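You operate a simulated robot arm through the tools that you are given. There is no shell and no other tool. Be economical: measure what you need, move in short steps, check, and stop when the job is done.

You run a simulated robot arm. Do the job below in one go: nothing can be reset, and whatever is moved stays where it is left.

JOB
Take the rag out of the drawer, wipe the flour off the steel top and lay it back.
Fine: the rag lies where it lay; the drawer ends shut.
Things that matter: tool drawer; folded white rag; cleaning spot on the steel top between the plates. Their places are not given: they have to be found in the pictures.

Only the result counts: the job must be done as asked and must still hold three seconds after the hand-in. Knocking over, shifting, dropping, spilling or breaking anything else fails it.

ROBOT AND FRAMES
A 7-joint arm with a two-finger parallel gripper, fixed in place. Base frame: the origin is at the foot of the arm, x ahead of it, y to its left, z up. Lengths are in mm, angles in rad, forces in N, time in s.
With the tool pointing down near the work surface it reaches from about 260 to 680 mm from the base axis. Its first joint turns from -1.152 to 1.152 rad. Payload 1.57 kg.
The TCP is the grasp point between the finger pads, 30 mm short of the fingertips. In the tool frame z runs along the fingers and y along their closing line. The gripper opens to 110 mm. The fingers are 24 mm wide and 12 mm thick; the gripper's body (48 by 112 mm) begins 78 mm behind the TCP.
Orientation is that of the tool frame in the base frame, as a unit quaternion [x, y, z, w]. With the fingers straight down and closing along the base's y, the tool's x points along the base's -x, its y along +y and its z along -z.

CONTROLS
- The arm moves only by the tool nudge_tool. Its argument "motion" is a list of rows, each a list of 7 numbers: the turn, a rotation vector about the base's x, y, z in units of 120 degrees (1.0 is 120 degrees), then the shift along the base's x, y, z in units of 300 mm (1.0 is 300 mm), then the closure in counts, from 0 (fully open) to 255 (shut). In form: [[ax, ay, az, x, y, z, claw], ...]. A call has 1 to 20 rows; each row is the pose to reach, as a shift and turn from the pose commanded when the call began. A call with a number of a shift or a turn outside -1 to 1 is refused whole. Each row takes 0.2 s and may step no farther than 50 mm and 0.15 rad from the row before; otherwise, or with a gripper value out of range, the whole call is refused. A pose out of reach is approached as far as the arm can. The call stops where the force on the tool passes 50 N (or 10 N more than at its start, if that is more) or the arm is blocked; 0.2 s more then pass. The fingers move at their own pace (about 108 mm/s each) and stop on an object; they squeeze with about 40 N. The grip force told is the motor's: it shows also when the fingers shut on nothing. Time passes only in rows, and 0.2 s behind the last, so rows that repeat a pose let the fingers close. It gives the time, the measured TCP pose, the force on the tool (base axes), the opening and the grip force at its end, in the units of the frame above (readings bear some noise).
- Cameras (640 x 400 px; columns grow to the right, rows downward): "scene" is fixed at [171, -402.2, 1396.5]; the picture's right is [0.70, -0.72, 0.00], its down [-0.46, -0.45, -0.76] and it looks along [0.54, 0.53, -0.65] (base axes); focal length 275 px, centre (320, 200). "wrist" rides on the gripper at [-36, 0, -80] in the tool frame; the picture's right is [0.00, -1.00, 0.00], its down [0.97, 0.00, -0.24] and it looks along [0.24, 0.00, 0.97] (tool axes); focal length 218 px, centre (320, 200).
- get_image(camera): a new picture of that camera. The clock stands still meanwhile.
- point_at(camera, pixels): there is no depth. For up to 12 entries [column, row, z] of the newest picture of that camera ("zoom" is the newest enlarged one), the place [x, y] in the base frame at which the ray of that pixel passes the height z, good to about 3 mm. The clock stands still meanwhile.
- zoom(camera, box): a new picture of the part [left, top, right, bottom] of that camera's present view, enlarged. The clock stands still meanwhile.
- sign_off(): hands the job in; it is judged then, once.

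Go step by step. Measure first, check grasps and placings, and put right what went wrong. The budget is 80 turns and 34 pictures, counting those below and the enlarged ones. Unless the task says otherwise, let go and move clear before handing in, and close with one line.

The tools are called after "Request:" as a command line: name --pt "numbers of a row" for each row, then --argument value for the rest, lists and objects as JSON in quotes. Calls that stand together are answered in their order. nudge_tool: Moves the arm, as the interface text tells. Its arguments: {"type":"object","properties":{"motion":{"type":"array"}},"required":["motion"]} The other tools are called the same way: get_image (camera) takes a picture; point_at (camera, pixels) gives the place at which the rays of pixels pass given heights; zoom (camera, box) takes an enlarged picture of a part of a camera's view; sign_off () hands the job in.

At the start:

```text
clock: 0.0
position: [353.6, 126.9, 1188.2]
tcp_rot: [0.0, 1.0, 0.0, 0.0]
ft_force: [0.6, -0.3, 0.1]
width: 109.8
grip_force: 0.0
```

scene: 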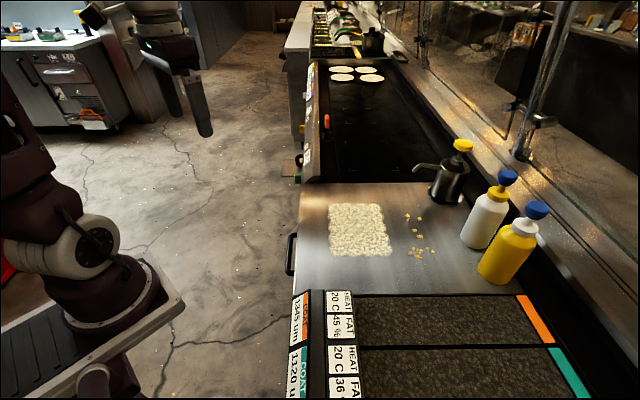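
wrist: 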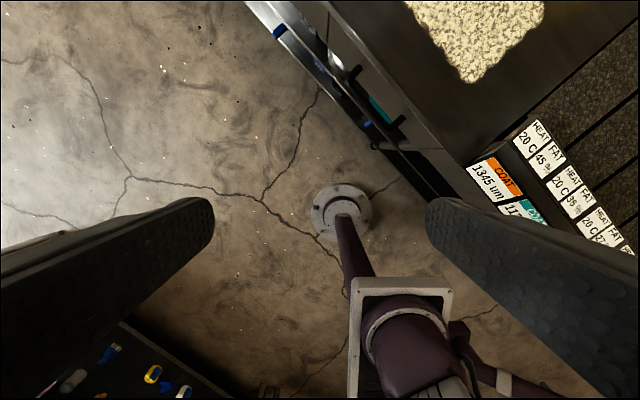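

The scene shows the flour patch around (360,230) on the steel top and a handle at about (291,255) on the counter's front. I'll take closer looks and measure.

Request:
zoom --camera "scene" --box '[260, 170, 460, 300]'

Request:
zoom --camera "wrist" --box '[240, 0, 560, 200]'

Request:
point_at --camera "scene" --pixels '[[329, 204, 692], [382, 204, 692], [391, 255, 692], [330, 254, 692], [300, 184, 692], [296, 293, 692], [290, 233, 640], [288, 274, 640], [408, 215, 692], [432, 252, 692], [445, 185, 692], [480, 280, 692]]'

```text
3.08 times, centred on (360, 235) of scene
```

zoom: 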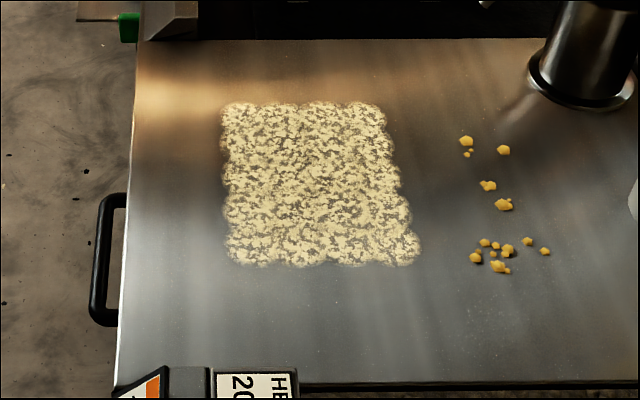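

```text
2.00 times, centred on (400, 100) of wrist
```

zoom: 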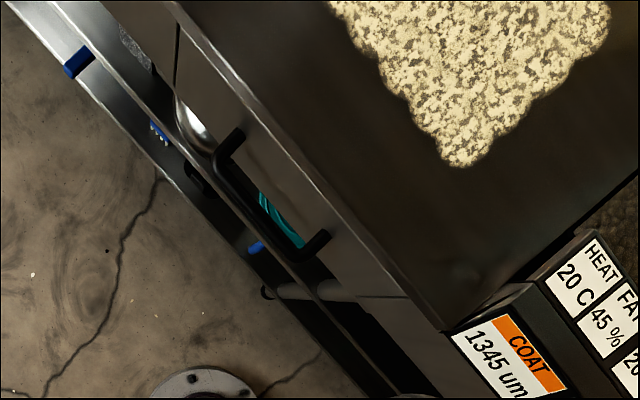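

```text
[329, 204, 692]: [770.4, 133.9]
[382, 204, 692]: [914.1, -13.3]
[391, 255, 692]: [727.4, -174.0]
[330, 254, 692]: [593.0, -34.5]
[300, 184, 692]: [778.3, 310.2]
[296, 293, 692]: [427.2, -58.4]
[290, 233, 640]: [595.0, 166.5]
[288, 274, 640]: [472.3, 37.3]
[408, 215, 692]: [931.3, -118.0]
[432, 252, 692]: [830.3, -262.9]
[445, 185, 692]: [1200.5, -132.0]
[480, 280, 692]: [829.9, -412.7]
```

The flour corner seen by both cameras doesn't agree at z=692, so the steel top must be higher; I'll triangulate it and the handle.

Request:
point_at --camera "wrist" --pixels '[[470, 82, 692], [470, 82, 850], [470, 82, 870], [470, 82, 890], [461.5, 164, 850], [461.5, 164, 890], [350, 72, 800], [350, 72, 860], [390, 128, 800], [390, 128, 860]]'

Request:
point_at --camera "scene" --pixels '[[331, 255, 850], [331, 255, 870], [331, 255, 890], [294, 295, 850], [294, 295, 890], [290, 235, 800], [290, 235, 860], [289, 275, 800], [289, 275, 860]]'

Request:
zoom --camera "wrist" --box '[280, 20, 440, 120]'

```text
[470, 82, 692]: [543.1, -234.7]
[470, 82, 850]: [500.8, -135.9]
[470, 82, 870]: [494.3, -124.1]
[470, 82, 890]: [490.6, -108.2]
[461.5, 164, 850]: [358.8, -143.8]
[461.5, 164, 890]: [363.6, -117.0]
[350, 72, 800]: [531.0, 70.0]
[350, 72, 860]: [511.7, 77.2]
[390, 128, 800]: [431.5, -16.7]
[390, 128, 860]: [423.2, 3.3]
```

```text
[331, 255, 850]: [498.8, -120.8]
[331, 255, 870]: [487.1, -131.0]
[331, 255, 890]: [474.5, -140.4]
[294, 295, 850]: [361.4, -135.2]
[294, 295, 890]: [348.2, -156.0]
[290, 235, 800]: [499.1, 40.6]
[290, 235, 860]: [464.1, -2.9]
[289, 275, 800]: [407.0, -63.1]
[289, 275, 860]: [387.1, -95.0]
```

```text
4.00 times, centred on (360, 70) of wrist
```

zoom: 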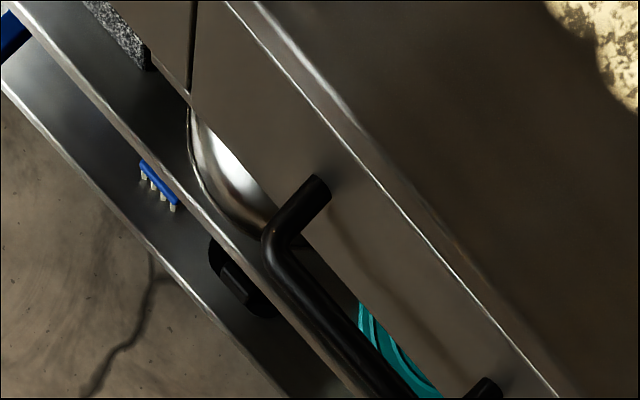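

Steel top is at z≈858, the counter's front edge runs at about 45° through (360,-140), and the handle bar is near z≈750. I'll turn the tool 45° and come lower to look at the handle and drawer.

Request:
nudge_tool --pt "0 0 0.047 0.02 -0.024 -0.07 0" --pt "0 0 0.094 0.04 -0.048 -0.14 0" --pt "0 0 0.141 0.06 -0.072 -0.21 0" --pt "0 0 0.188 0.08 -0.096 -0.28 0" --pt "0 0 0.235 0.1 -0.12 -0.35 0" --pt "0 0 0.282 0.12 -0.144 -0.42 0" --pt "0 0 0.329 0.14 -0.168 -0.49 0" --pt "0 0 0.375 0.155 -0.19 -0.56 0"

Request:
get_image --camera "wrist"

Request:
get_image --camera "scene"

```text
clock: 1.8
position: [401.6, 70.4, 1019.8]
tcp_rot: [-0.384, 0.923, 0.0, 0.0]
ft_force: [0.0, 0.4, -0.6]
width: 109.6
grip_force: 0.0
```

```text
28 pictures are left
```

wrist: 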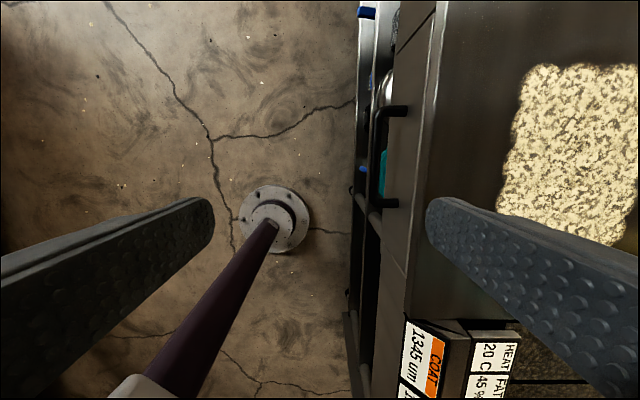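

```text
27 pictures are left
```

scene: 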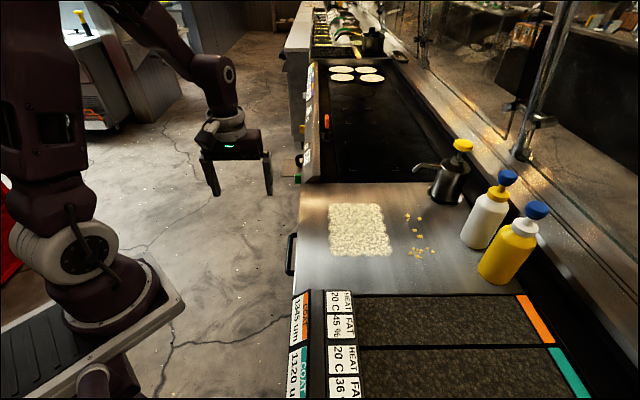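

The tool is now aligned with the counter; handle posts at wrist (400,110) and (390,203). I'll zoom there.

Request:
zoom --camera "wrist" --box '[340, 80, 500, 230]'

Request:
point_at --camera "wrist" --pixels '[[379, 111, 740], [379, 111, 780], [376, 200, 740], [376, 200, 780], [412, 316, 858], [440, 40, 858], [505, 208, 858], [525, 66, 858], [634, 66, 858], [629, 240, 858]]'

Request:
point_at --camera "scene" --pixels '[[289, 234, 740], [289, 234, 780], [287, 273, 740], [287, 273, 780], [294, 296, 858], [300, 184, 858], [330, 255, 858], [329, 204, 858], [382, 204, 858], [391, 255, 858]]'

```text
2.67 times, centred on (420, 155) of wrist
```

zoom: 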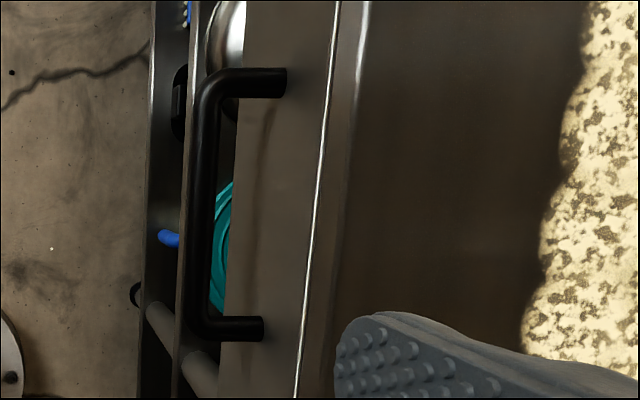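

```text
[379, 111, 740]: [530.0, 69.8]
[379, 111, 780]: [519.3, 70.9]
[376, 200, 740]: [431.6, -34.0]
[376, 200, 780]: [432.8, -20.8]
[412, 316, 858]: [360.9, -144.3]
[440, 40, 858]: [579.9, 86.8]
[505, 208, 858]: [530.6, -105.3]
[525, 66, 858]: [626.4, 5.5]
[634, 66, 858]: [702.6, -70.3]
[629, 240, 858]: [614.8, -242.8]
```

```text
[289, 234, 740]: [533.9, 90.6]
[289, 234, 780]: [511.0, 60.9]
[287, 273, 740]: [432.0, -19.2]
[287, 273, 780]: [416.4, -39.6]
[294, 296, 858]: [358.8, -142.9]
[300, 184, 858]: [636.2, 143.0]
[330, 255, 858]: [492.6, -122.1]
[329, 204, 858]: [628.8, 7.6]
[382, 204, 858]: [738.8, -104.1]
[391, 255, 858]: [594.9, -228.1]
```

Handle bar centre: n≈326 mm along the inward normal (0.718,-0.696), z≈757, with ~37 mm gap to the drawer front. I'll hook it with one finger of the open, 15° tilted gripper; first move to the pre-approach pose.

Request:
nudge_tool --pt "-0.0216 -0.0223 0.002 0.015 0.005 -0.1 0" --pt "-0.0432 -0.0446 0.003 0.03 0.01 -0.21 0" --pt "-0.0648 -0.0669 0.005 0.045 0.015 -0.32 0" --pt "-0.0864 -0.0892 0.006 0.06 0.02 -0.423 0" --pt "-0.0864 -0.0892 0.006 0.06 0.02 -0.423 0"

Request:
get_image --camera "wrist"

```text
clock: 3.0
position: [422.0, 75.0, 893.0]
tcp_rot: [-0.385, 0.914, -0.119, 0.052]
ft_force: [-0.3, 0.0, -0.4]
width: 110.4
grip_force: 0.0
```

```text
25 pictures are left
```

wrist: 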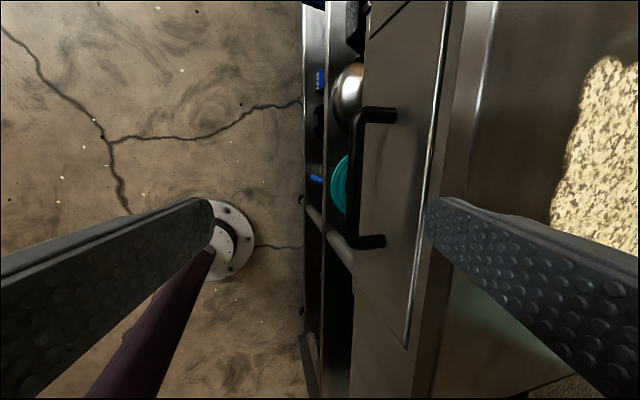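

Tilt is in the right sense. I'll re-measure the bar from this view before sliding in along the tool axis.

Request:
point_at --camera "wrist" --pixels '[[357, 112, 750], [357, 112, 765], [351, 238, 750], [351, 238, 765], [396, 115, 757], [384, 241, 757], [410, 340, 858], [446, 40, 858], [410, 340, 830], [446, 40, 830]]'

```text
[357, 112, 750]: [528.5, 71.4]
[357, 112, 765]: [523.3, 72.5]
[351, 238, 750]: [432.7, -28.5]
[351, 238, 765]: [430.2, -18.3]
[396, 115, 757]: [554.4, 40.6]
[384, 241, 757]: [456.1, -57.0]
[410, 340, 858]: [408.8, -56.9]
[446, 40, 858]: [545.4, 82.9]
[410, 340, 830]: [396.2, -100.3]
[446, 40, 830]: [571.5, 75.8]
```

Bar confirmed (n≈327.5, front face n≈368). Sliding the right finger in behind the bar.

Request:
nudge_tool --pt "0 0 0 0.0222 -0.0215 -0.121 0" --pt "0 0 0 0.0443 -0.0429 -0.242 0" --pt "0 0 0 0.0665 -0.0644 -0.362 0" --pt "0 0 0 0.0886 -0.0858 -0.483 0"

Request:
get_image --camera "wrist"

```text
clock: 4.0
position: [447.6, 51.8, 746.3]
tcp_rot: [-0.386, 0.913, -0.119, 0.052]
ft_force: [0.1, -0.1, 0.4]
width: 110.1
grip_force: 0.0
```

```text
24 pictures are left
```

wrist: 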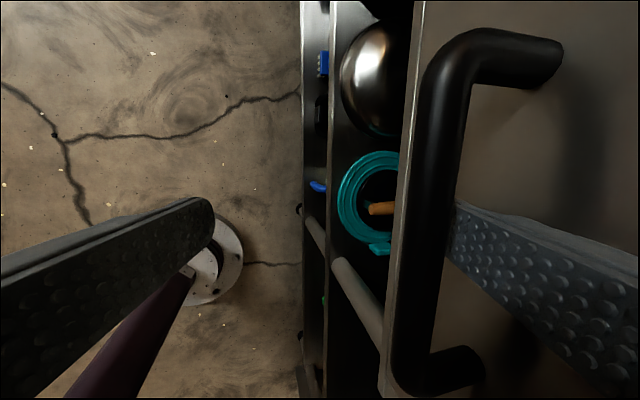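

The finger is behind the bar. Pull the drawer outward along -n by ~120 mm first.

Request:
nudge_tool --pt "0 0 0 -0.036 0.035 0 0" --pt "0 0 0 -0.084 0.081 0 0" --pt "0 0 0 -0.144 0.139 0 0" --pt "0 0 0 -0.204 0.197 0 0" --pt "0 0 0 -0.264 0.256 0 0" --pt "0 0 0 -0.311 0.302 0 0"

Request:
get_image --camera "scene"

```text
clock: 5.4
position: [353.0, 140.5, 749.7]
tcp_rot: [-0.385, 0.914, -0.118, 0.051]
ft_force: [0.3, 0.1, -0.4]
width: 109.8
grip_force: 0.1
```

```text
23 pictures are left
```

scene: 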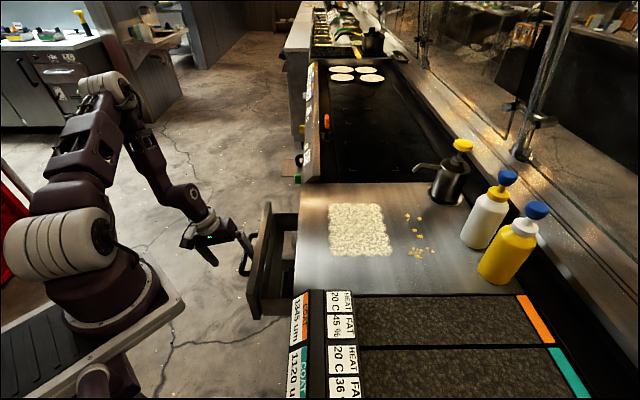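

The drawer slides freely. Pull a further ~100 mm.

Request:
nudge_tool --pt "0 0 0 -0.06 0.058 0 0" --pt "0 0 0 -0.12 0.116 0 0" --pt "0 0 0 -0.18 0.174 0 0" --pt "0 0 0 -0.24 0.232 0 0"

Request:
zoom --camera "scene" --box '[160, 170, 400, 320]'

```text
clock: 6.4
position: [280.3, 210.3, 747.6]
tcp_rot: [-0.386, 0.914, -0.118, 0.05]
ft_force: [0.9, -0.1, -0.3]
width: 109.9
grip_force: 0.2
```

```text
2.67 times, centred on (280, 245) of scene
```

zoom: 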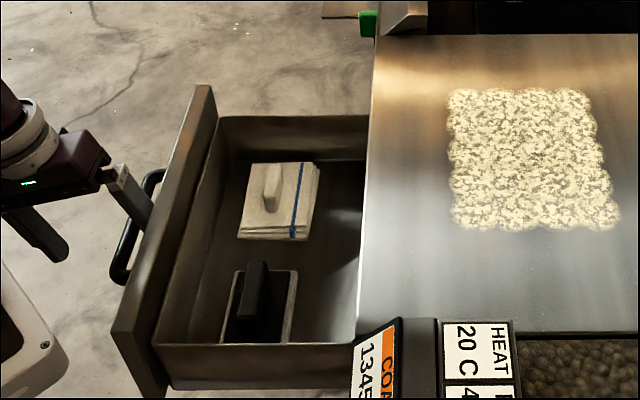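

The drawer is open ~220 mm; the folded rag (with a raised grip tab at zoom (272,185)) lies beside a black scraper block. I'll back off the bar slightly, lift out, and level the tool.

Request:
nudge_tool --pt "0 0 0 0.012 -0.0116 0 0" --pt "0 0 0 0.012 -0.0116 0.1 0" --pt "0 0 0 0.012 -0.0116 0.25 0" --pt "0 0 0 0.012 -0.0116 0.4 0" --pt "0 0 0 0.012 -0.0116 0.55 0" --pt "0.0216 0.0223 0 0.05 -0.05 0.65 0" --pt "0.0432 0.0446 0 0.1 -0.1 0.75 0" --pt "0.0648 0.0669 0 0.15 -0.15 0.8 0" --pt "0.0864 0.0892 0 0.2 -0.2 0.8 0"

Request:
get_image --camera "wrist"

Request:
point_at --camera "zoom" --pixels '[[250, 163, 720], [318, 165, 720], [303, 240, 720], [238, 237, 720], [270, 165, 740], [270, 210, 740], [212, 90, 830], [165, 395, 830]]'

```text
clock: 8.4
position: [339.5, 150.8, 986.4]
tcp_rot: [-0.389, 0.921, 0.0, 0.001]
ft_force: [0.4, -0.7, -0.2]
width: 109.8
grip_force: 0.0
```

```text
21 pictures are left
```

wrist: 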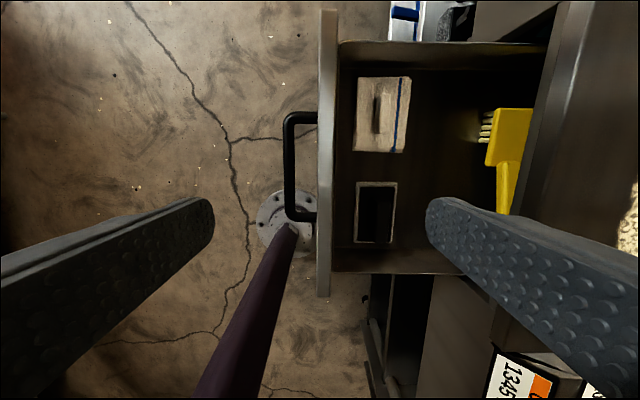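

```text
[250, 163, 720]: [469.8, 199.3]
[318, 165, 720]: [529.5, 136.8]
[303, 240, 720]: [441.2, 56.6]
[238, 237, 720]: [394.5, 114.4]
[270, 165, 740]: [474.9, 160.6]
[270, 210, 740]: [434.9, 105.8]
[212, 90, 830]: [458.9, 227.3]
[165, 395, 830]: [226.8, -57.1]
```

The rag is at wrist (355–411, 77–152) with a tab running along t. I'll triangulate with both cameras.

Request:
zoom --camera "wrist" --box '[320, 60, 480, 160]'

Request:
zoom --camera "scene" --box '[230, 210, 310, 260]'

Request:
point_at --camera "wrist" --pixels '[[357, 78, 720], [411, 78, 720], [406, 152, 720], [355, 151, 720], [357, 78, 690], [411, 78, 690], [406, 152, 690], [355, 151, 690], [340, 42, 800], [332, 272, 800], [377, 95, 740], [377, 133, 740]]'

```text
4.00 times, centred on (400, 110) of wrist
```

zoom: 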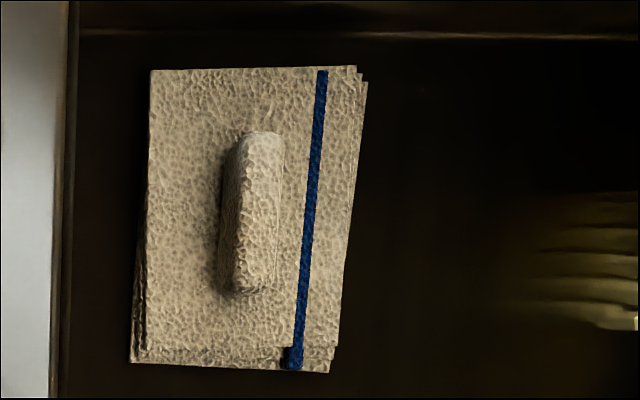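

```text
8.00 times, centred on (270, 235) of scene
```

zoom: 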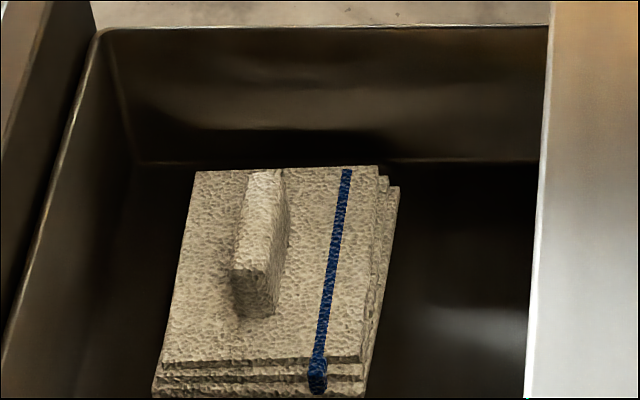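

```text
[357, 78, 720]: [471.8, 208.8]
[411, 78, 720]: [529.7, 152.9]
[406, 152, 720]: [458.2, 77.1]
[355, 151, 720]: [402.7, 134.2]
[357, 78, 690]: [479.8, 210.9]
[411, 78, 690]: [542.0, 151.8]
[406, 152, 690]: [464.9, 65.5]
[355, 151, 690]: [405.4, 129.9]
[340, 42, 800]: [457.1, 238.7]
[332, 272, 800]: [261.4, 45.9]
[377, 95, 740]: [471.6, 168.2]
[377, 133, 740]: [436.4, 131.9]
```

Rag's top is at about z≈708. Now the tab's height and centre.

Request:
point_at --camera "wrist" --pixels '[[385.5, 93.5, 720], [385.5, 93.5, 750], [384, 132.5, 720], [384, 132.5, 750], [376, 135, 708], [381, 97, 730]]'

Request:
point_at --camera "scene" --pixels '[[263.5, 231.5, 720], [263.5, 231.5, 750], [261.5, 243.8, 720], [261.5, 243.8, 750], [262.75, 249.75, 708], [254.6, 231.4, 708], [277, 231, 708], [274.8, 255.3, 708], [250.2, 255.3, 708]]'

```text
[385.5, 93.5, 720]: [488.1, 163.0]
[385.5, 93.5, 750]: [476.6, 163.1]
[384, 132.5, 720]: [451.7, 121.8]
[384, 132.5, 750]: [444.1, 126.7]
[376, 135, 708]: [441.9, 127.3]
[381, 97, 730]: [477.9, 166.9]
```

```text
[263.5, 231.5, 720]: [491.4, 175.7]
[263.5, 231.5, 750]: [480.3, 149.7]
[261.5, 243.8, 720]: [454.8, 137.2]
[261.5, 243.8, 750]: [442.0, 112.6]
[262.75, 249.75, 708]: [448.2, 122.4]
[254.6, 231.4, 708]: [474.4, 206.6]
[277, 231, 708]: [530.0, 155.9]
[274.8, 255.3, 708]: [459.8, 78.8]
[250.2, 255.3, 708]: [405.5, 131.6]
```

Tab top is z≈735, centred at (466,144), about 53 mm long along t and ~13 mm thick – the same centre as the rag. Move above it with the fingers part-closed, and check.

Request:
nudge_tool --pt "0 0 0.003 0.14 -0.007 -0.06 139" --pt "0 0 0.006 0.28 -0.014 -0.12 139" --pt "0 0 0.01 0.422 -0.0213 -0.2 139" --pt "0 0 0.01 0.422 -0.0213 -0.35 139" --pt "0 0 0.01 0.422 -0.0213 -0.5 139" --pt "0 0 0.01 0.422 -0.0213 -0.65 139"

Request:
get_image --camera "wrist"

```text
clock: 9.8
position: [466.6, 144.6, 790.6]
tcp_rot: [-0.399, 0.917, 0.0, 0.001]
ft_force: [0.3, -0.6, 0.3]
width: 49.9
grip_force: 0.0
```

```text
18 pictures are left
```

wrist: 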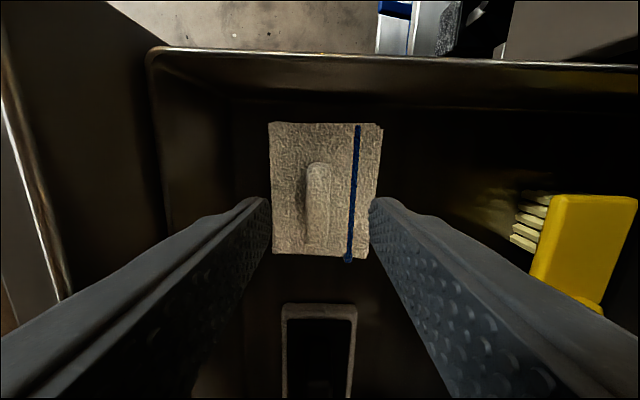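

The tab is centred between the fingers. Descend to TCP z≈739 and close.

Request:
nudge_tool --pt "0 0 0 0 0 -0.085 139" --pt "0 0 0 0 0 -0.17 139" --pt "0 0 0 0 0 -0.17 255" --pt "0 0 0 0 0 -0.17 255" --pt "0 0 0 0 0 -0.17 255"

```text
clock: 11.0
position: [467.4, 143.9, 742.7]
tcp_rot: [-0.398, 0.918, 0.001, 0.002]
ft_force: [0.9, 0.2, 0.2]
width: 14.9
grip_force: 30.8
```

Gripped (width 14.9, 31 N). Lift straight up out of the drawer and check.

Request:
nudge_tool --pt "0 0 0 0 0 0.05 255" --pt "0 0 0 0 0 0.2 255" --pt "0 0 0 0 0 0.35 255" --pt "0 0 0 0 0 0.5 255" --pt "0 0 0 0 0 0.65 255" --pt "0 0 0 0 0 0.75 255"

Request:
get_image --camera "scene"

Request:
get_image --camera "wrist"

Request:
point_at --camera "scene" --pixels '[[409, 254, 858], [406, 217, 858], [414, 228, 858], [405, 213, 858], [342, 293, 858], [432, 197, 858]]'

```text
clock: 12.4
position: [464.7, 142.9, 965.6]
tcp_rot: [-0.399, 0.917, 0.0, 0.001]
ft_force: [0.2, 0.1, -0.2]
width: 14.8
grip_force: 31.1
```

```text
17 pictures are left
```

scene: 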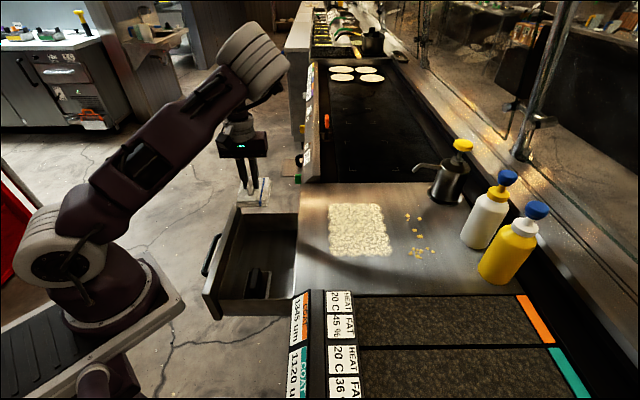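

```text
16 pictures are left
```

wrist: 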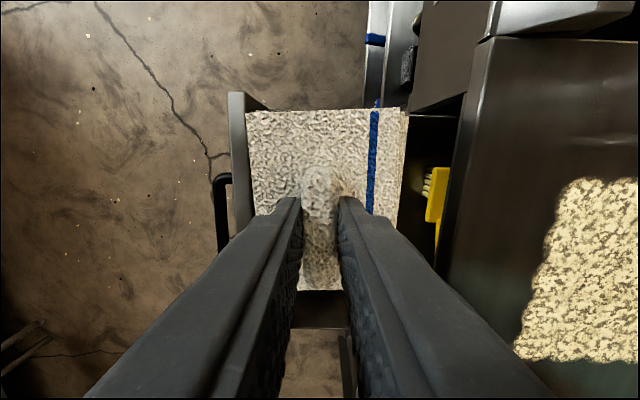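

```text
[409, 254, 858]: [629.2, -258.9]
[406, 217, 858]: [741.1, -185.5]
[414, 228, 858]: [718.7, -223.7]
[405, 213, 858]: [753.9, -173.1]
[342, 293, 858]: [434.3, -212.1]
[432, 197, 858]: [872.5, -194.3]
```

Rag held level (blue stripe visible at wrist (373,160)). Crumbs start at n≈632, so the rag edge must stay below ~620. Move over the near corner of the flour.

Request:
nudge_tool --pt "0 0 0 0.035 -0.125 0 255" --pt "0 0 0 0.07 -0.25 0 255" --pt "0 0 0 0.105 -0.375 0 255" --pt "0 0 0 0.14 -0.5 0 255" --pt "0 0 0 0.175 -0.625 0 255" --pt "0 0 0 0.21 -0.75 0 255" --pt "0 0 0 0.244 -0.876 0 255" --pt "0 0 0 0.244 -0.876 -0.1 255" --pt "0 0 0 0.244 -0.876 -0.16 255"

Request:
zoom --camera "scene" --box '[270, 150, 450, 290]'

```text
clock: 14.4
position: [492.1, -36.0, 983.3]
tcp_rot: [-0.371, 0.929, -0.013, 0.001]
ft_force: [-0.3, -0.3, -0.1]
width: 14.8
grip_force: 30.1
out of reach, approached as far as the arm can: row 4, 5, 6, 7, 8, 9
```

```text
2.86 times, centred on (360, 220) of scene
```

zoom: 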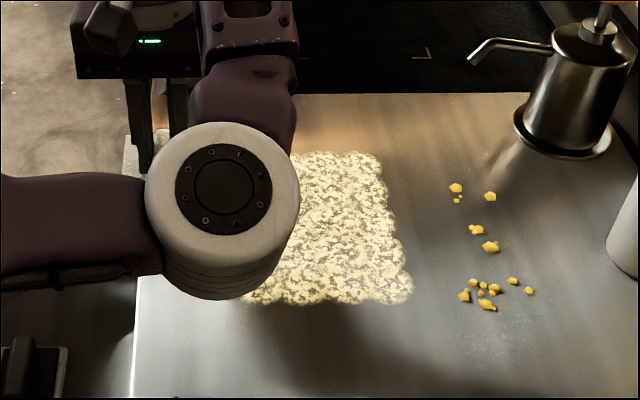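

The wrist joint limit stops this yaw over the steel; the pose stalled at (492,-36,983). I'll raise a bit and turn the tool -90° (rag's long side then runs along n), which suits the reach.

Request:
nudge_tool --pt "0 0 -0.0625 0 0 0.1 255" --pt "0 0 -0.125 0 0 0.16 255" --pt "0 0 -0.1875 0 0 0.16 255" --pt "0 0 -0.25 0 0 0.16 255" --pt "0 0 -0.3125 0 0 0.16 255" --pt "0 0 -0.375 0 0 0.16 255" --pt "0 0 -0.4375 0 0 0.16 255" --pt "0 0 -0.5 0 0 0.16 255" --pt "0 0 -0.5625 0 0 0.16 255" --pt "0 0 -0.625 0 0 0.16 255" --pt "0 0 -0.6875 0 0 0.16 255" --pt "0 0 -0.75 0 0 0.16 255" --pt "0 0 -0.75 0 0 0.16 255"

```text
clock: 17.2
position: [490.4, -38.4, 1034.2]
tcp_rot: [0.394, 0.919, -0.01, -0.009]
ft_force: [0.1, -0.1, -0.7]
width: 14.8
grip_force: 31.3
```

Turn succeeded; a 1.5° residual tilt remains. I'll correct it and move over the near-low corner of the patch (n=480,t=280), at z≈915.

Request:
nudge_tool --pt "0.0054 -0.0117 0.019 0.05 -0.1 -0.05 255" --pt "0.0054 -0.0117 0.019 0.1 -0.2 -0.1 255" --pt "0.0054 -0.0117 0.019 0.163 -0.315 -0.15 255" --pt "0.0054 -0.0117 0.019 0.163 -0.315 -0.3 255" --pt "0.0054 -0.0117 0.019 0.163 -0.315 -0.397 255" --pt "0.0054 -0.0117 0.019 0.163 -0.315 -0.397 255"

Request:
get_image --camera "wrist"

Request:
get_image --camera "scene"

```text
clock: 18.6
position: [540.5, -134.6, 918.0]
tcp_rot: [0.375, 0.927, -0.001, 0.0]
ft_force: [0.1, -0.7, -0.8]
width: 14.7
grip_force: 30.7
```

```text
14 pictures are left
```

wrist: 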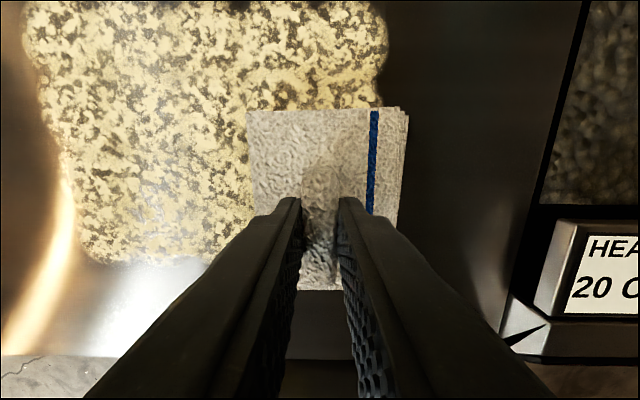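

```text
13 pictures are left
```

scene: 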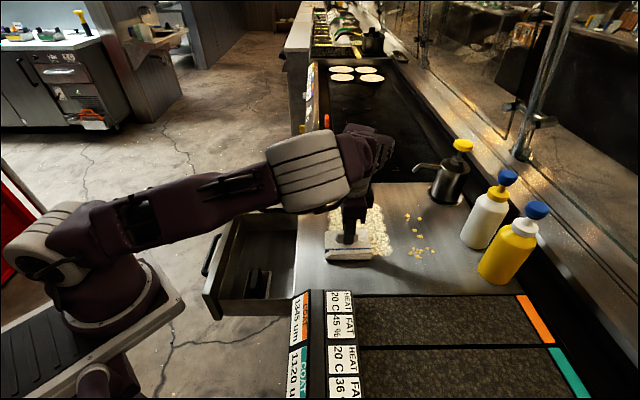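

Rag is square to the patch, covering its near-right corner. Lower gently to contact.

Request:
nudge_tool --pt "0 0 0 0 0 -0.01 255" --pt "0 0 0 0 0 -0.02 255" --pt "0 0 0 0 0 -0.028 255"

```text
clock: 19.4
position: [540.2, -134.1, 908.4]
tcp_rot: [0.376, 0.927, 0.0, 0.003]
ft_force: [-1.2, -8.7, 38.3]
width: 15.2
grip_force: 30.5
```

Contact at z≈909 with 38 N; ease up ~1.5 mm and make the first stroke along n.

Request:
nudge_tool --pt "0 0 0 0 0 0.005 255" --pt "0 0 0 0.0718 -0.0696 0.005 255" --pt "0 0 0 0.1436 -0.1392 0.005 255" --pt "0 0 0 0.19 -0.185 0.005 255"

```text
clock: 20.4
position: [596.5, -187.7, 908.6]
tcp_rot: [0.375, 0.927, 0.0, 0.001]
ft_force: [-0.9, 0.6, 1.1]
width: 14.6
grip_force: 30.3
```

Only 1 N now; press down ~1 mm and stroke back, then step along t and look.

Request:
nudge_tool --pt "0 0 0 0 0 -0.003 255" --pt "0 0 0 -0.0718 0.0696 -0.003 255" --pt "0 0 0 -0.1436 0.1392 -0.003 255" --pt "0 0 0 -0.2 0.194 -0.003 255"

Request:
get_image --camera "wrist"

```text
clock: 21.4
position: [536.3, -131.4, 908.6]
tcp_rot: [0.376, 0.927, 0.001, 0.003]
ft_force: [7.2, -6.2, 20.6]
width: 14.6
grip_force: 31.1
```

```text
12 pictures are left
```

wrist: 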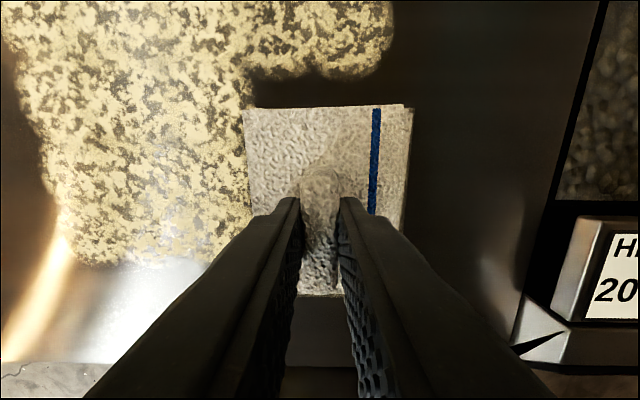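

The strip is being wiped (clean above the rag up to row ~75). I'll measure what remains.

Request:
point_at --camera "wrist" --pixels '[[255, 75, 858], [340, 78, 858], [390, 20, 858], [250, 105, 858], [404, 106, 858], [249, 200, 858], [100, 262, 858], [20, 60, 858], [380, 2, 858]]'

```text
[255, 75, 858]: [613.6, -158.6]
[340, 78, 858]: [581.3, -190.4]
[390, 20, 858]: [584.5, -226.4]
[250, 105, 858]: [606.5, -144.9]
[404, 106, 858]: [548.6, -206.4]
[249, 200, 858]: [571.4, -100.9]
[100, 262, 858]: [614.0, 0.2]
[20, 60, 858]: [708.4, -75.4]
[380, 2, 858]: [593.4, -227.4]
```

Cleaned up to n≈550 only, since pressure faded at the far end. Stroke out again with slightly more press to n≈561, step 60 mm in t, and return.

Request:
nudge_tool --pt "0 0 0 0.0718 -0.0696 -0.001 255" --pt "0 0 0 0.1436 -0.1392 -0.002 255" --pt "0 0 0 0.2034 -0.1972 -0.003 255" --pt "0 0 0 0.2034 -0.1972 -0.003 255" --pt "0 0 0 0.273 -0.1254 -0.003 255" --pt "0 0 0 0.3426 -0.0536 -0.003 255" --pt "0 0 0 0.2828 0.0044 -0.002 255" --pt "0 0 0 0.211 0.074 -0.001 255" --pt "0 0 0 0.1392 0.1436 0 255"

Request:
get_image --camera "wrist"

```text
clock: 23.4
position: [578.8, -86.5, 910.4]
tcp_rot: [0.375, 0.927, -0.001, 0.0]
ft_force: [0.1, -0.2, 0.8]
width: 14.6
grip_force: 31.1
```

```text
11 pictures are left
```

wrist: 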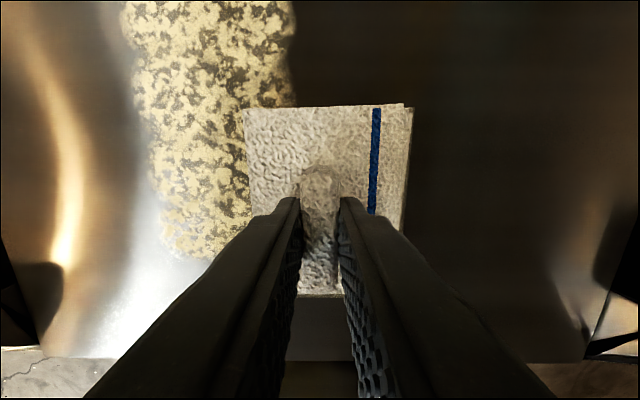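

Most of it is clean; a strip remains on the left (cols 130–290). Press slightly more and wipe t=376 outwards, then t=411 back.

Request:
nudge_tool --pt "0 0 0 0.0812 0.0838 -0.003 255" --pt "0 0 0 0.153 0.0142 -0.004 255" --pt "0 0 0 0.2248 -0.0554 -0.005 255" --pt "0 0 0 0.2727 -0.1018 -0.006 255" --pt "0 0 0 0.2727 -0.1018 -0.006 255" --pt "0 0 0 0.3121 -0.0611 -0.006 255" --pt "0 0 0 0.3539 -0.018 -0.006 255" --pt "0 0 0 0.306 0.0284 -0.005 255" --pt "0 0 0 0.2342 0.098 -0.004 255" --pt "0 0 0 0.1624 0.1676 -0.003 255"

Request:
get_image --camera "wrist"

```text
clock: 25.6
position: [626.5, -35.1, 906.9]
tcp_rot: [0.377, 0.926, 0.0, 0.0]
ft_force: [2.4, -2.0, 5.8]
width: 14.7
grip_force: 30.8
```

```text
10 pictures are left
```

wrist: 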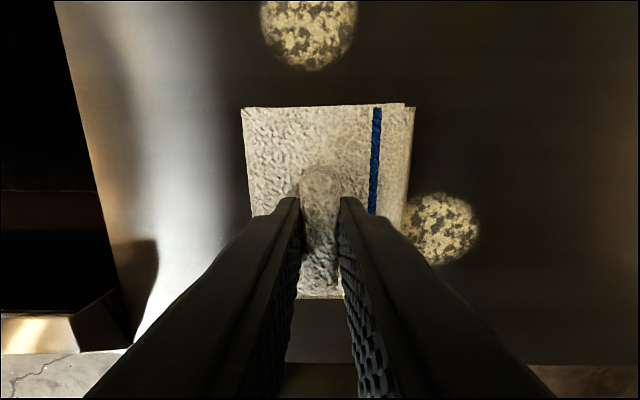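

Two spots remain, at wrist (308,32) and (440,228). Measure them.

Request:
point_at --camera "wrist" --pixels '[[308, 30, 858], [440, 228, 858], [308, 70, 858]]'

```text
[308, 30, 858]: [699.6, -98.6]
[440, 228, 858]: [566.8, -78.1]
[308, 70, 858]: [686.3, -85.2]
```

Stroke out again along t≈412 with more press to catch the far spot (n≈571).

Request:
nudge_tool --pt "0 0 0 0.0718 -0.0696 -0.001 255" --pt "0 0 0 0.1436 -0.1392 -0.003 255" --pt "0 0 0 0.201 -0.195 -0.005 255" --pt "0 0 0 0.208 -0.191 -0.007 255" --pt "0 0 0 0.198 -0.201 -0.009 255"

Request:
get_image --camera "wrist"

```text
clock: 26.4
position: [679.9, -86.9, 906.7]
tcp_rot: [0.378, 0.926, 0.005, -0.005]
ft_force: [1.0, 2.3, 11.8]
width: 14.7
grip_force: 30.1
stopped in row 3: the force on the tool passed its limit (the readings are from after the stop); the commanded pose is now the measured one
```

```text
9 pictures are left
```

wrist: 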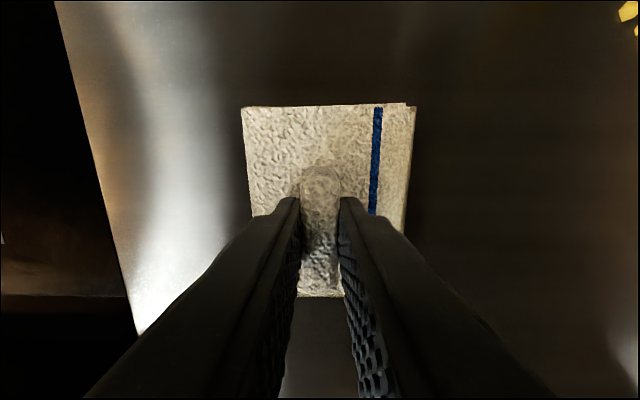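

No flour visible ahead; the stall happened at n≈549. Level the tool, wipe back and over to the remaining spot at (567,-78).

Request:
nudge_tool --pt "-0.0062 -0.0026 0 -0.0718 0.0696 0.001 255" --pt "-0.0062 -0.0026 0 -0.1436 0.1392 0.002 255" --pt "-0.0062 -0.0026 0 -0.201 0.195 0.003 255" --pt "-0.0062 -0.0026 0 -0.2822 0.1112 0.003 255" --pt "-0.0062 -0.0026 0 -0.3657 0.025 0.002 255" --pt "-0.0062 -0.0026 0 -0.34 0 0.001 255" --pt "-0.0062 -0.0026 0 -0.39 0.048 0.001 255"

```text
clock: 28.0
position: [562.9, -72.7, 907.1]
tcp_rot: [0.379, 0.926, -0.002, -0.001]
ft_force: [3.3, -3.5, 10.7]
width: 14.9
grip_force: 31.0
```

Light contact (≈11 N) over the spot. Lift 60 mm and move back off the patch to inspect it.

Request:
nudge_tool --pt "0 0 0 0.03 -0.03 0 255" --pt "0 0 0 0 0 0 255" --pt "0 0 0 0 0 0.1 255" --pt "0 0 0 -0.05 0.05 0.25 255" --pt "0 0 0 -0.12 0.12 0.35 255" --pt "0 0 0 -0.2 0.2 0.4 255"

Request:
get_image --camera "wrist"

Request:
zoom --camera "scene" --box '[270, 150, 450, 290]'

```text
clock: 29.4
position: [496.5, -14.3, 1024.2]
tcp_rot: [0.379, 0.925, -0.001, -0.002]
ft_force: [-0.1, 0.1, 0.2]
width: 14.8
grip_force: 30.6
```

```text
8 pictures are left
```

wrist: 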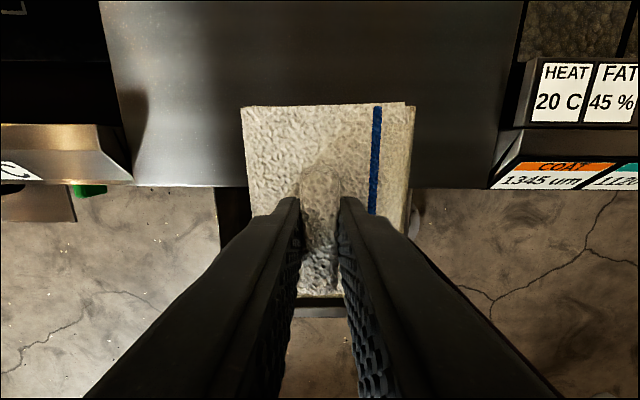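

```text
2.86 times, centred on (360, 220) of scene
```

zoom: 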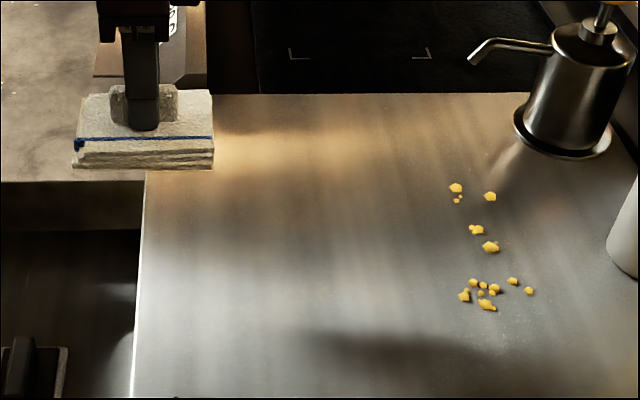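

The steel is clean and the crumbs are unmoved. Carry the rag back over the drawer while turning it +91.4° to its original yaw.

Request:
nudge_tool --pt "0 0 0.0586 -0.0127 0.066 0 255" --pt "0 0 0.1172 -0.0254 0.132 0 255" --pt "0 0 0.1758 -0.0381 0.198 0 255" --pt "0 0 0.2345 -0.0508 0.264 0 255" --pt "0 0 0.2931 -0.0636 0.33 0 255" --pt "0 0 0.3517 -0.0763 0.396 0 255" --pt "0 0 0.4103 -0.089 0.462 0 255" --pt "0 0 0.4689 -0.1017 0.5277 0 255" --pt "0 0 0.5275 -0.1017 0.5277 0 255" --pt "0 0 0.5862 -0.1017 0.5277 0 255" --pt "0 0 0.6448 -0.1017 0.5277 -0.02 255" --pt "0 0 0.7034 -0.1017 0.5277 -0.06 255" --pt "0 0 0.762 -0.1017 0.5277 -0.08 255" --pt "0 0 0.762 -0.1017 0.5277 -0.08 255"

Request:
get_image --camera "wrist"

```text
clock: 32.4
position: [468.9, 146.3, 1002.1]
tcp_rot: [-0.4, 0.916, -0.001, -0.001]
ft_force: [0.2, 0.4, -0.3]
width: 14.9
grip_force: 30.3
```

```text
6 pictures are left
```

wrist: 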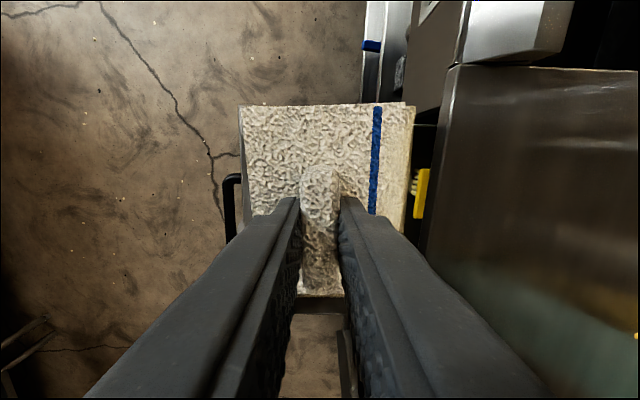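

The rag is over the drawer in its original orientation. Descend to just above the floor and read the pose.

Request:
nudge_tool --pt "0 0 0 -0.005 -0.005 -0.15 255" --pt "0 0 0 -0.005 -0.005 -0.3 255" --pt "0 0 0 -0.005 -0.005 -0.45 255" --pt "0 0 0 -0.005 -0.005 -0.6 255" --pt "0 0 0 -0.005 -0.005 -0.72 255" --pt "0 0 0 -0.005 -0.005 -0.8 255" --pt "0 0 0 -0.005 -0.005 -0.8 255"

Request:
zoom --camera "scene" --box '[230, 210, 310, 260]'

```text
clock: 34.0
position: [466.9, 145.9, 758.9]
tcp_rot: [-0.398, 0.917, -0.002, 0.001]
ft_force: [0.4, -0.3, -0.3]
width: 14.8
grip_force: 31.0
```

```text
8.00 times, centred on (270, 235) of scene
```

zoom: 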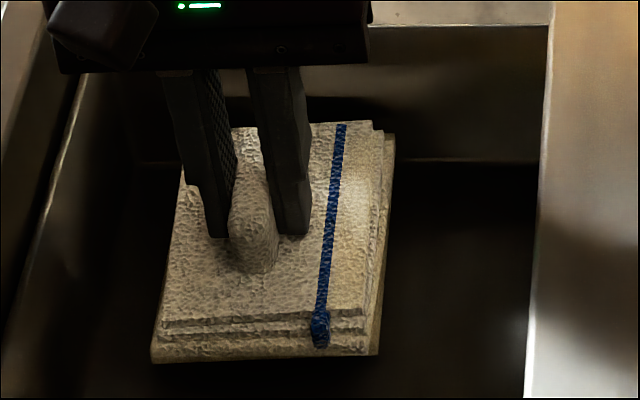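

Rag is hovering ~16 mm above its old place. Lower in small steps to contact.

Request:
nudge_tool --pt "0 0 0 -0.001 -0.004 -0.03 255" --pt "0 0 0 -0.001 -0.004 -0.046 255" --pt "0 0 0 -0.001 -0.004 -0.05 255"

```text
clock: 34.8
position: [468.6, 143.6, 745.6]
tcp_rot: [-0.399, 0.917, -0.002, 0.0]
ft_force: [0.0, -0.5, -0.3]
width: 14.8
grip_force: 30.8
```

Request:
nudge_tool --pt "0 0 0 -0.003 0 -0.004 255" --pt "0 0 0 -0.004 0 -0.008 255" --pt "0 0 0 -0.004 0 -0.011 255"

```text
clock: 35.6
position: [466.8, 143.8, 743.9]
tcp_rot: [-0.399, 0.917, -0.002, -0.001]
ft_force: [-0.5, 0.6, -0.4]
width: 15.0
grip_force: 30.7
```

No contact yet; continue down in ~1 mm steps.

Request:
nudge_tool --pt "0 0 0 0 0 -0.004 255" --pt "0 0 0 0 0 -0.007 255" --pt "0 0 0 0 0 -0.01 255"

```text
clock: 36.4
position: [468.1, 144.3, 740.0]
tcp_rot: [-0.399, 0.917, -0.001, 0.0]
ft_force: [-0.4, 0.9, -1.0]
width: 14.8
grip_force: 31.4
```

Request:
nudge_tool --pt "0 0 0 -0.003 0 -0.003 255" --pt "0 0 0 -0.003 0 -0.006 255" --pt "0 0 0 -0.003 0 -0.009 255"

```text
clock: 37.2
position: [467.5, 142.8, 737.5]
tcp_rot: [-0.399, 0.917, -0.002, -0.001]
ft_force: [0.7, -0.6, -0.3]
width: 14.8
grip_force: 31.1
```

Still free; the rag has slid up in the grip a few mm. Continue.

Request:
nudge_tool --pt "0 0 0 -0.002 0.002 -0.003 255" --pt "0 0 0 -0.002 0.002 -0.006 255" --pt "0 0 0 -0.002 0.002 -0.009 255"

```text
clock: 38.0
position: [466.5, 144.2, 736.1]
tcp_rot: [-0.399, 0.917, -0.001, 0.001]
ft_force: [-2.2, -0.3, 35.7]
width: 14.7
grip_force: 30.8
```

Contact (36 N). Ease up 1 mm, open to ~50 mm, and lift out.

Request:
nudge_tool --pt "0 0 0 0 0 0.004 255" --pt "0 0 0 0 0 0.004 139" --pt "0 0 0 0 0 0.004 139" --pt "0 0 0 0 0 0.02 139" --pt "0 0 0 0 0 0.12 139" --pt "0 0 0 0 0 0.27 139" --pt "0 0 0 0 0 0.42 139" --pt "0 0 0 0 0 0.57 139" --pt "0 0 0 0 0 0.72 139" --pt "0 0 0 0 0 0.83 139"

Request:
zoom --camera "scene" --box '[230, 210, 310, 260]'

```text
clock: 40.2
position: [465.4, 141.9, 985.2]
tcp_rot: [-0.4, 0.917, -0.001, -0.001]
ft_force: [-0.2, 0.1, -0.3]
width: 49.7
grip_force: 0.1
```

```text
8.00 times, centred on (270, 235) of scene
```

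zoom: 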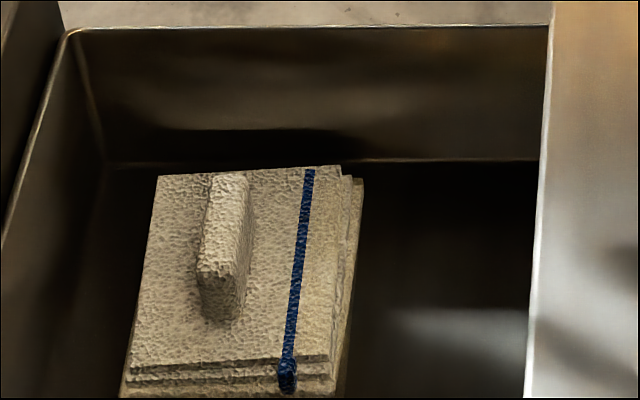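

The rag lies flat; the drawer itself crept a few mm outward with it. I'll go to the earlier viewing pose to compare rag against the drawer's tray.

Request:
nudge_tool --pt "0 0 -0.003 -0.14 0.008 0.004 139" --pt "0 0 -0.006 -0.28 0.016 0.006 139" --pt "0 0 -0.01 -0.422 0.025 0.007 139" --pt "0 0 -0.01 -0.422 0.025 0.007 139"

Request:
get_image --camera "wrist"

```text
clock: 41.2
position: [340.5, 151.4, 986.4]
tcp_rot: [-0.389, 0.921, -0.001, 0.0]
ft_force: [0.3, -0.2, 0.0]
width: 50.1
grip_force: 0.0
```

```text
3 pictures are left
```

wrist: 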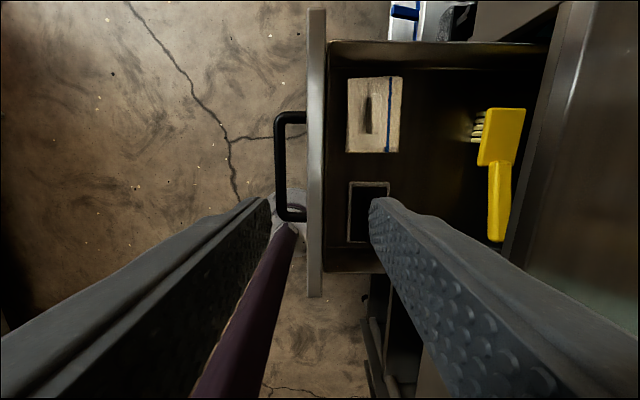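

Relative to the tray (now at col 349 vs 357 before) the rag (347 vs 357) is back in its place within ~1–2 mm. The handle bar is now at n≈82. I'll close the fingers, tilt 15° as before, and descend just outside the bar.

Request:
nudge_tool --pt "-0.0216 -0.0223 0 -0.06 0.06 0 255" --pt "-0.0432 -0.0446 0 -0.12 0.12 0 255" --pt "-0.0648 -0.0669 0 -0.18 0.19 0 255" --pt "-0.0864 -0.0892 0 -0.227 0.24 0 255" --pt "-0.0864 -0.0892 0 -0.227 0.24 -0.15 255" --pt "-0.0864 -0.0892 0 -0.227 0.24 -0.3 255" --pt "-0.0864 -0.0892 0 -0.227 0.24 -0.45 255" --pt "-0.0864 -0.0892 0 -0.227 0.24 -0.45 255"

Request:
get_image --camera "wrist"

```text
clock: 43.0
position: [270.5, 227.4, 852.2]
tcp_rot: [-0.386, 0.913, -0.121, 0.051]
ft_force: [0.6, 0.3, 0.9]
width: 0.2
grip_force: 20.7
```

```text
2 pictures are left
```

wrist: 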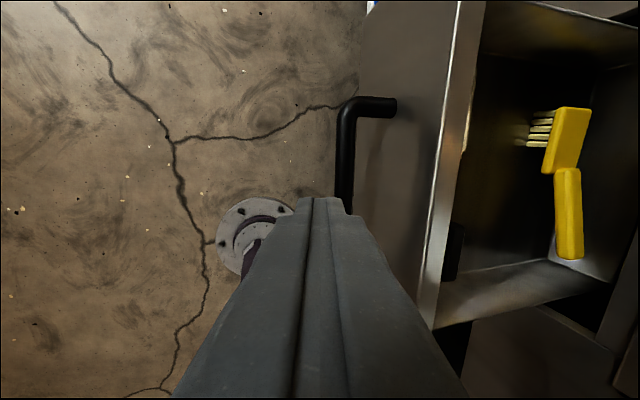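

Check the bar's place before the last descent.

Request:
point_at --camera "wrist" --pixels '[[337, 150, 757], [336, 190, 757], [345, 110, 757]]'

```text
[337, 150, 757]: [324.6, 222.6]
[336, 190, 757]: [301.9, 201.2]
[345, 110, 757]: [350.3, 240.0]
```

Bar outer face n≈77, finger tip at ≈55: clear. Descend, then push inward 150 mm.

Request:
nudge_tool --pt "0 0 0 0 0 -0.15 255" --pt "0 0 0 0 0 -0.3 255" --pt "0 0 0 0.0479 -0.0464 -0.3 255" --pt "0 0 0 0.0838 -0.0812 -0.3 255" --pt "0 0 0 0.1556 -0.1508 -0.3 255" --pt "0 0 0 0.2274 -0.2204 -0.3 255" --pt "0 0 0 0.2992 -0.29 -0.3 255" --pt "0 0 0 0.371 -0.3596 -0.3 255"

```text
clock: 44.8
position: [387.0, 116.2, 761.9]
tcp_rot: [-0.386, 0.913, -0.121, 0.05]
ft_force: [-0.5, -0.5, -0.6]
width: 0.0
grip_force: 21.0
```

Pushing smoothly (n≈197). Continue gently towards closed (expected n≈307).

Request:
nudge_tool --pt "0 0 0 0.0598 -0.058 0 255" --pt "0 0 0 0.1196 -0.116 0 255" --pt "0 0 0 0.1795 -0.174 0 255" --pt "0 0 0 0.2154 -0.2088 0 255" --pt "0 0 0 0.2345 -0.2274 0 255" --pt "0 0 0 0.2465 -0.239 0 255" --pt "0 0 0 0.2561 -0.2482 0 255"

```text
clock: 46.4
position: [461.5, 41.8, 760.0]
tcp_rot: [-0.386, 0.913, -0.121, 0.05]
ft_force: [-0.2, 0.5, 0.5]
width: 0.0
grip_force: 21.0
```

At n≈303 with no end-stop force yet; creep further in 2 mm steps.

Request:
nudge_tool --pt "0 0 0 0.0048 -0.0046 0 255" --pt "0 0 0 0.0096 -0.0093 0 255" --pt "0 0 0 0.0144 -0.0139 0 255" --pt "0 0 0 0.0192 -0.0186 0 255"

Request:
zoom --camera "scene" --box '[230, 180, 390, 310]'

```text
clock: 47.4
position: [464.7, 38.0, 760.5]
tcp_rot: [-0.387, 0.913, -0.119, 0.047]
ft_force: [-18.3, 18.4, -10.4]
width: 0.1
grip_force: 21.0
```

```text
3.08 times, centred on (310, 245) of scene
```

zoom: 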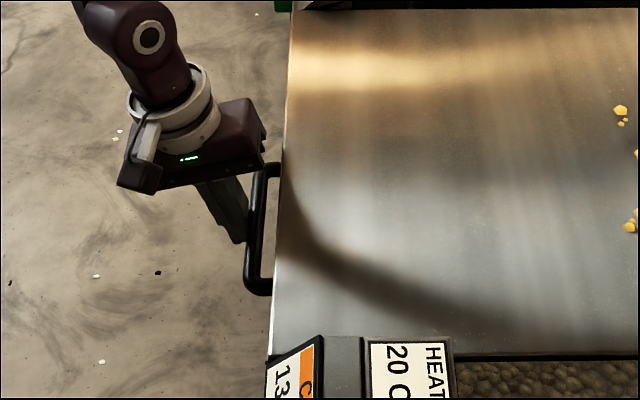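

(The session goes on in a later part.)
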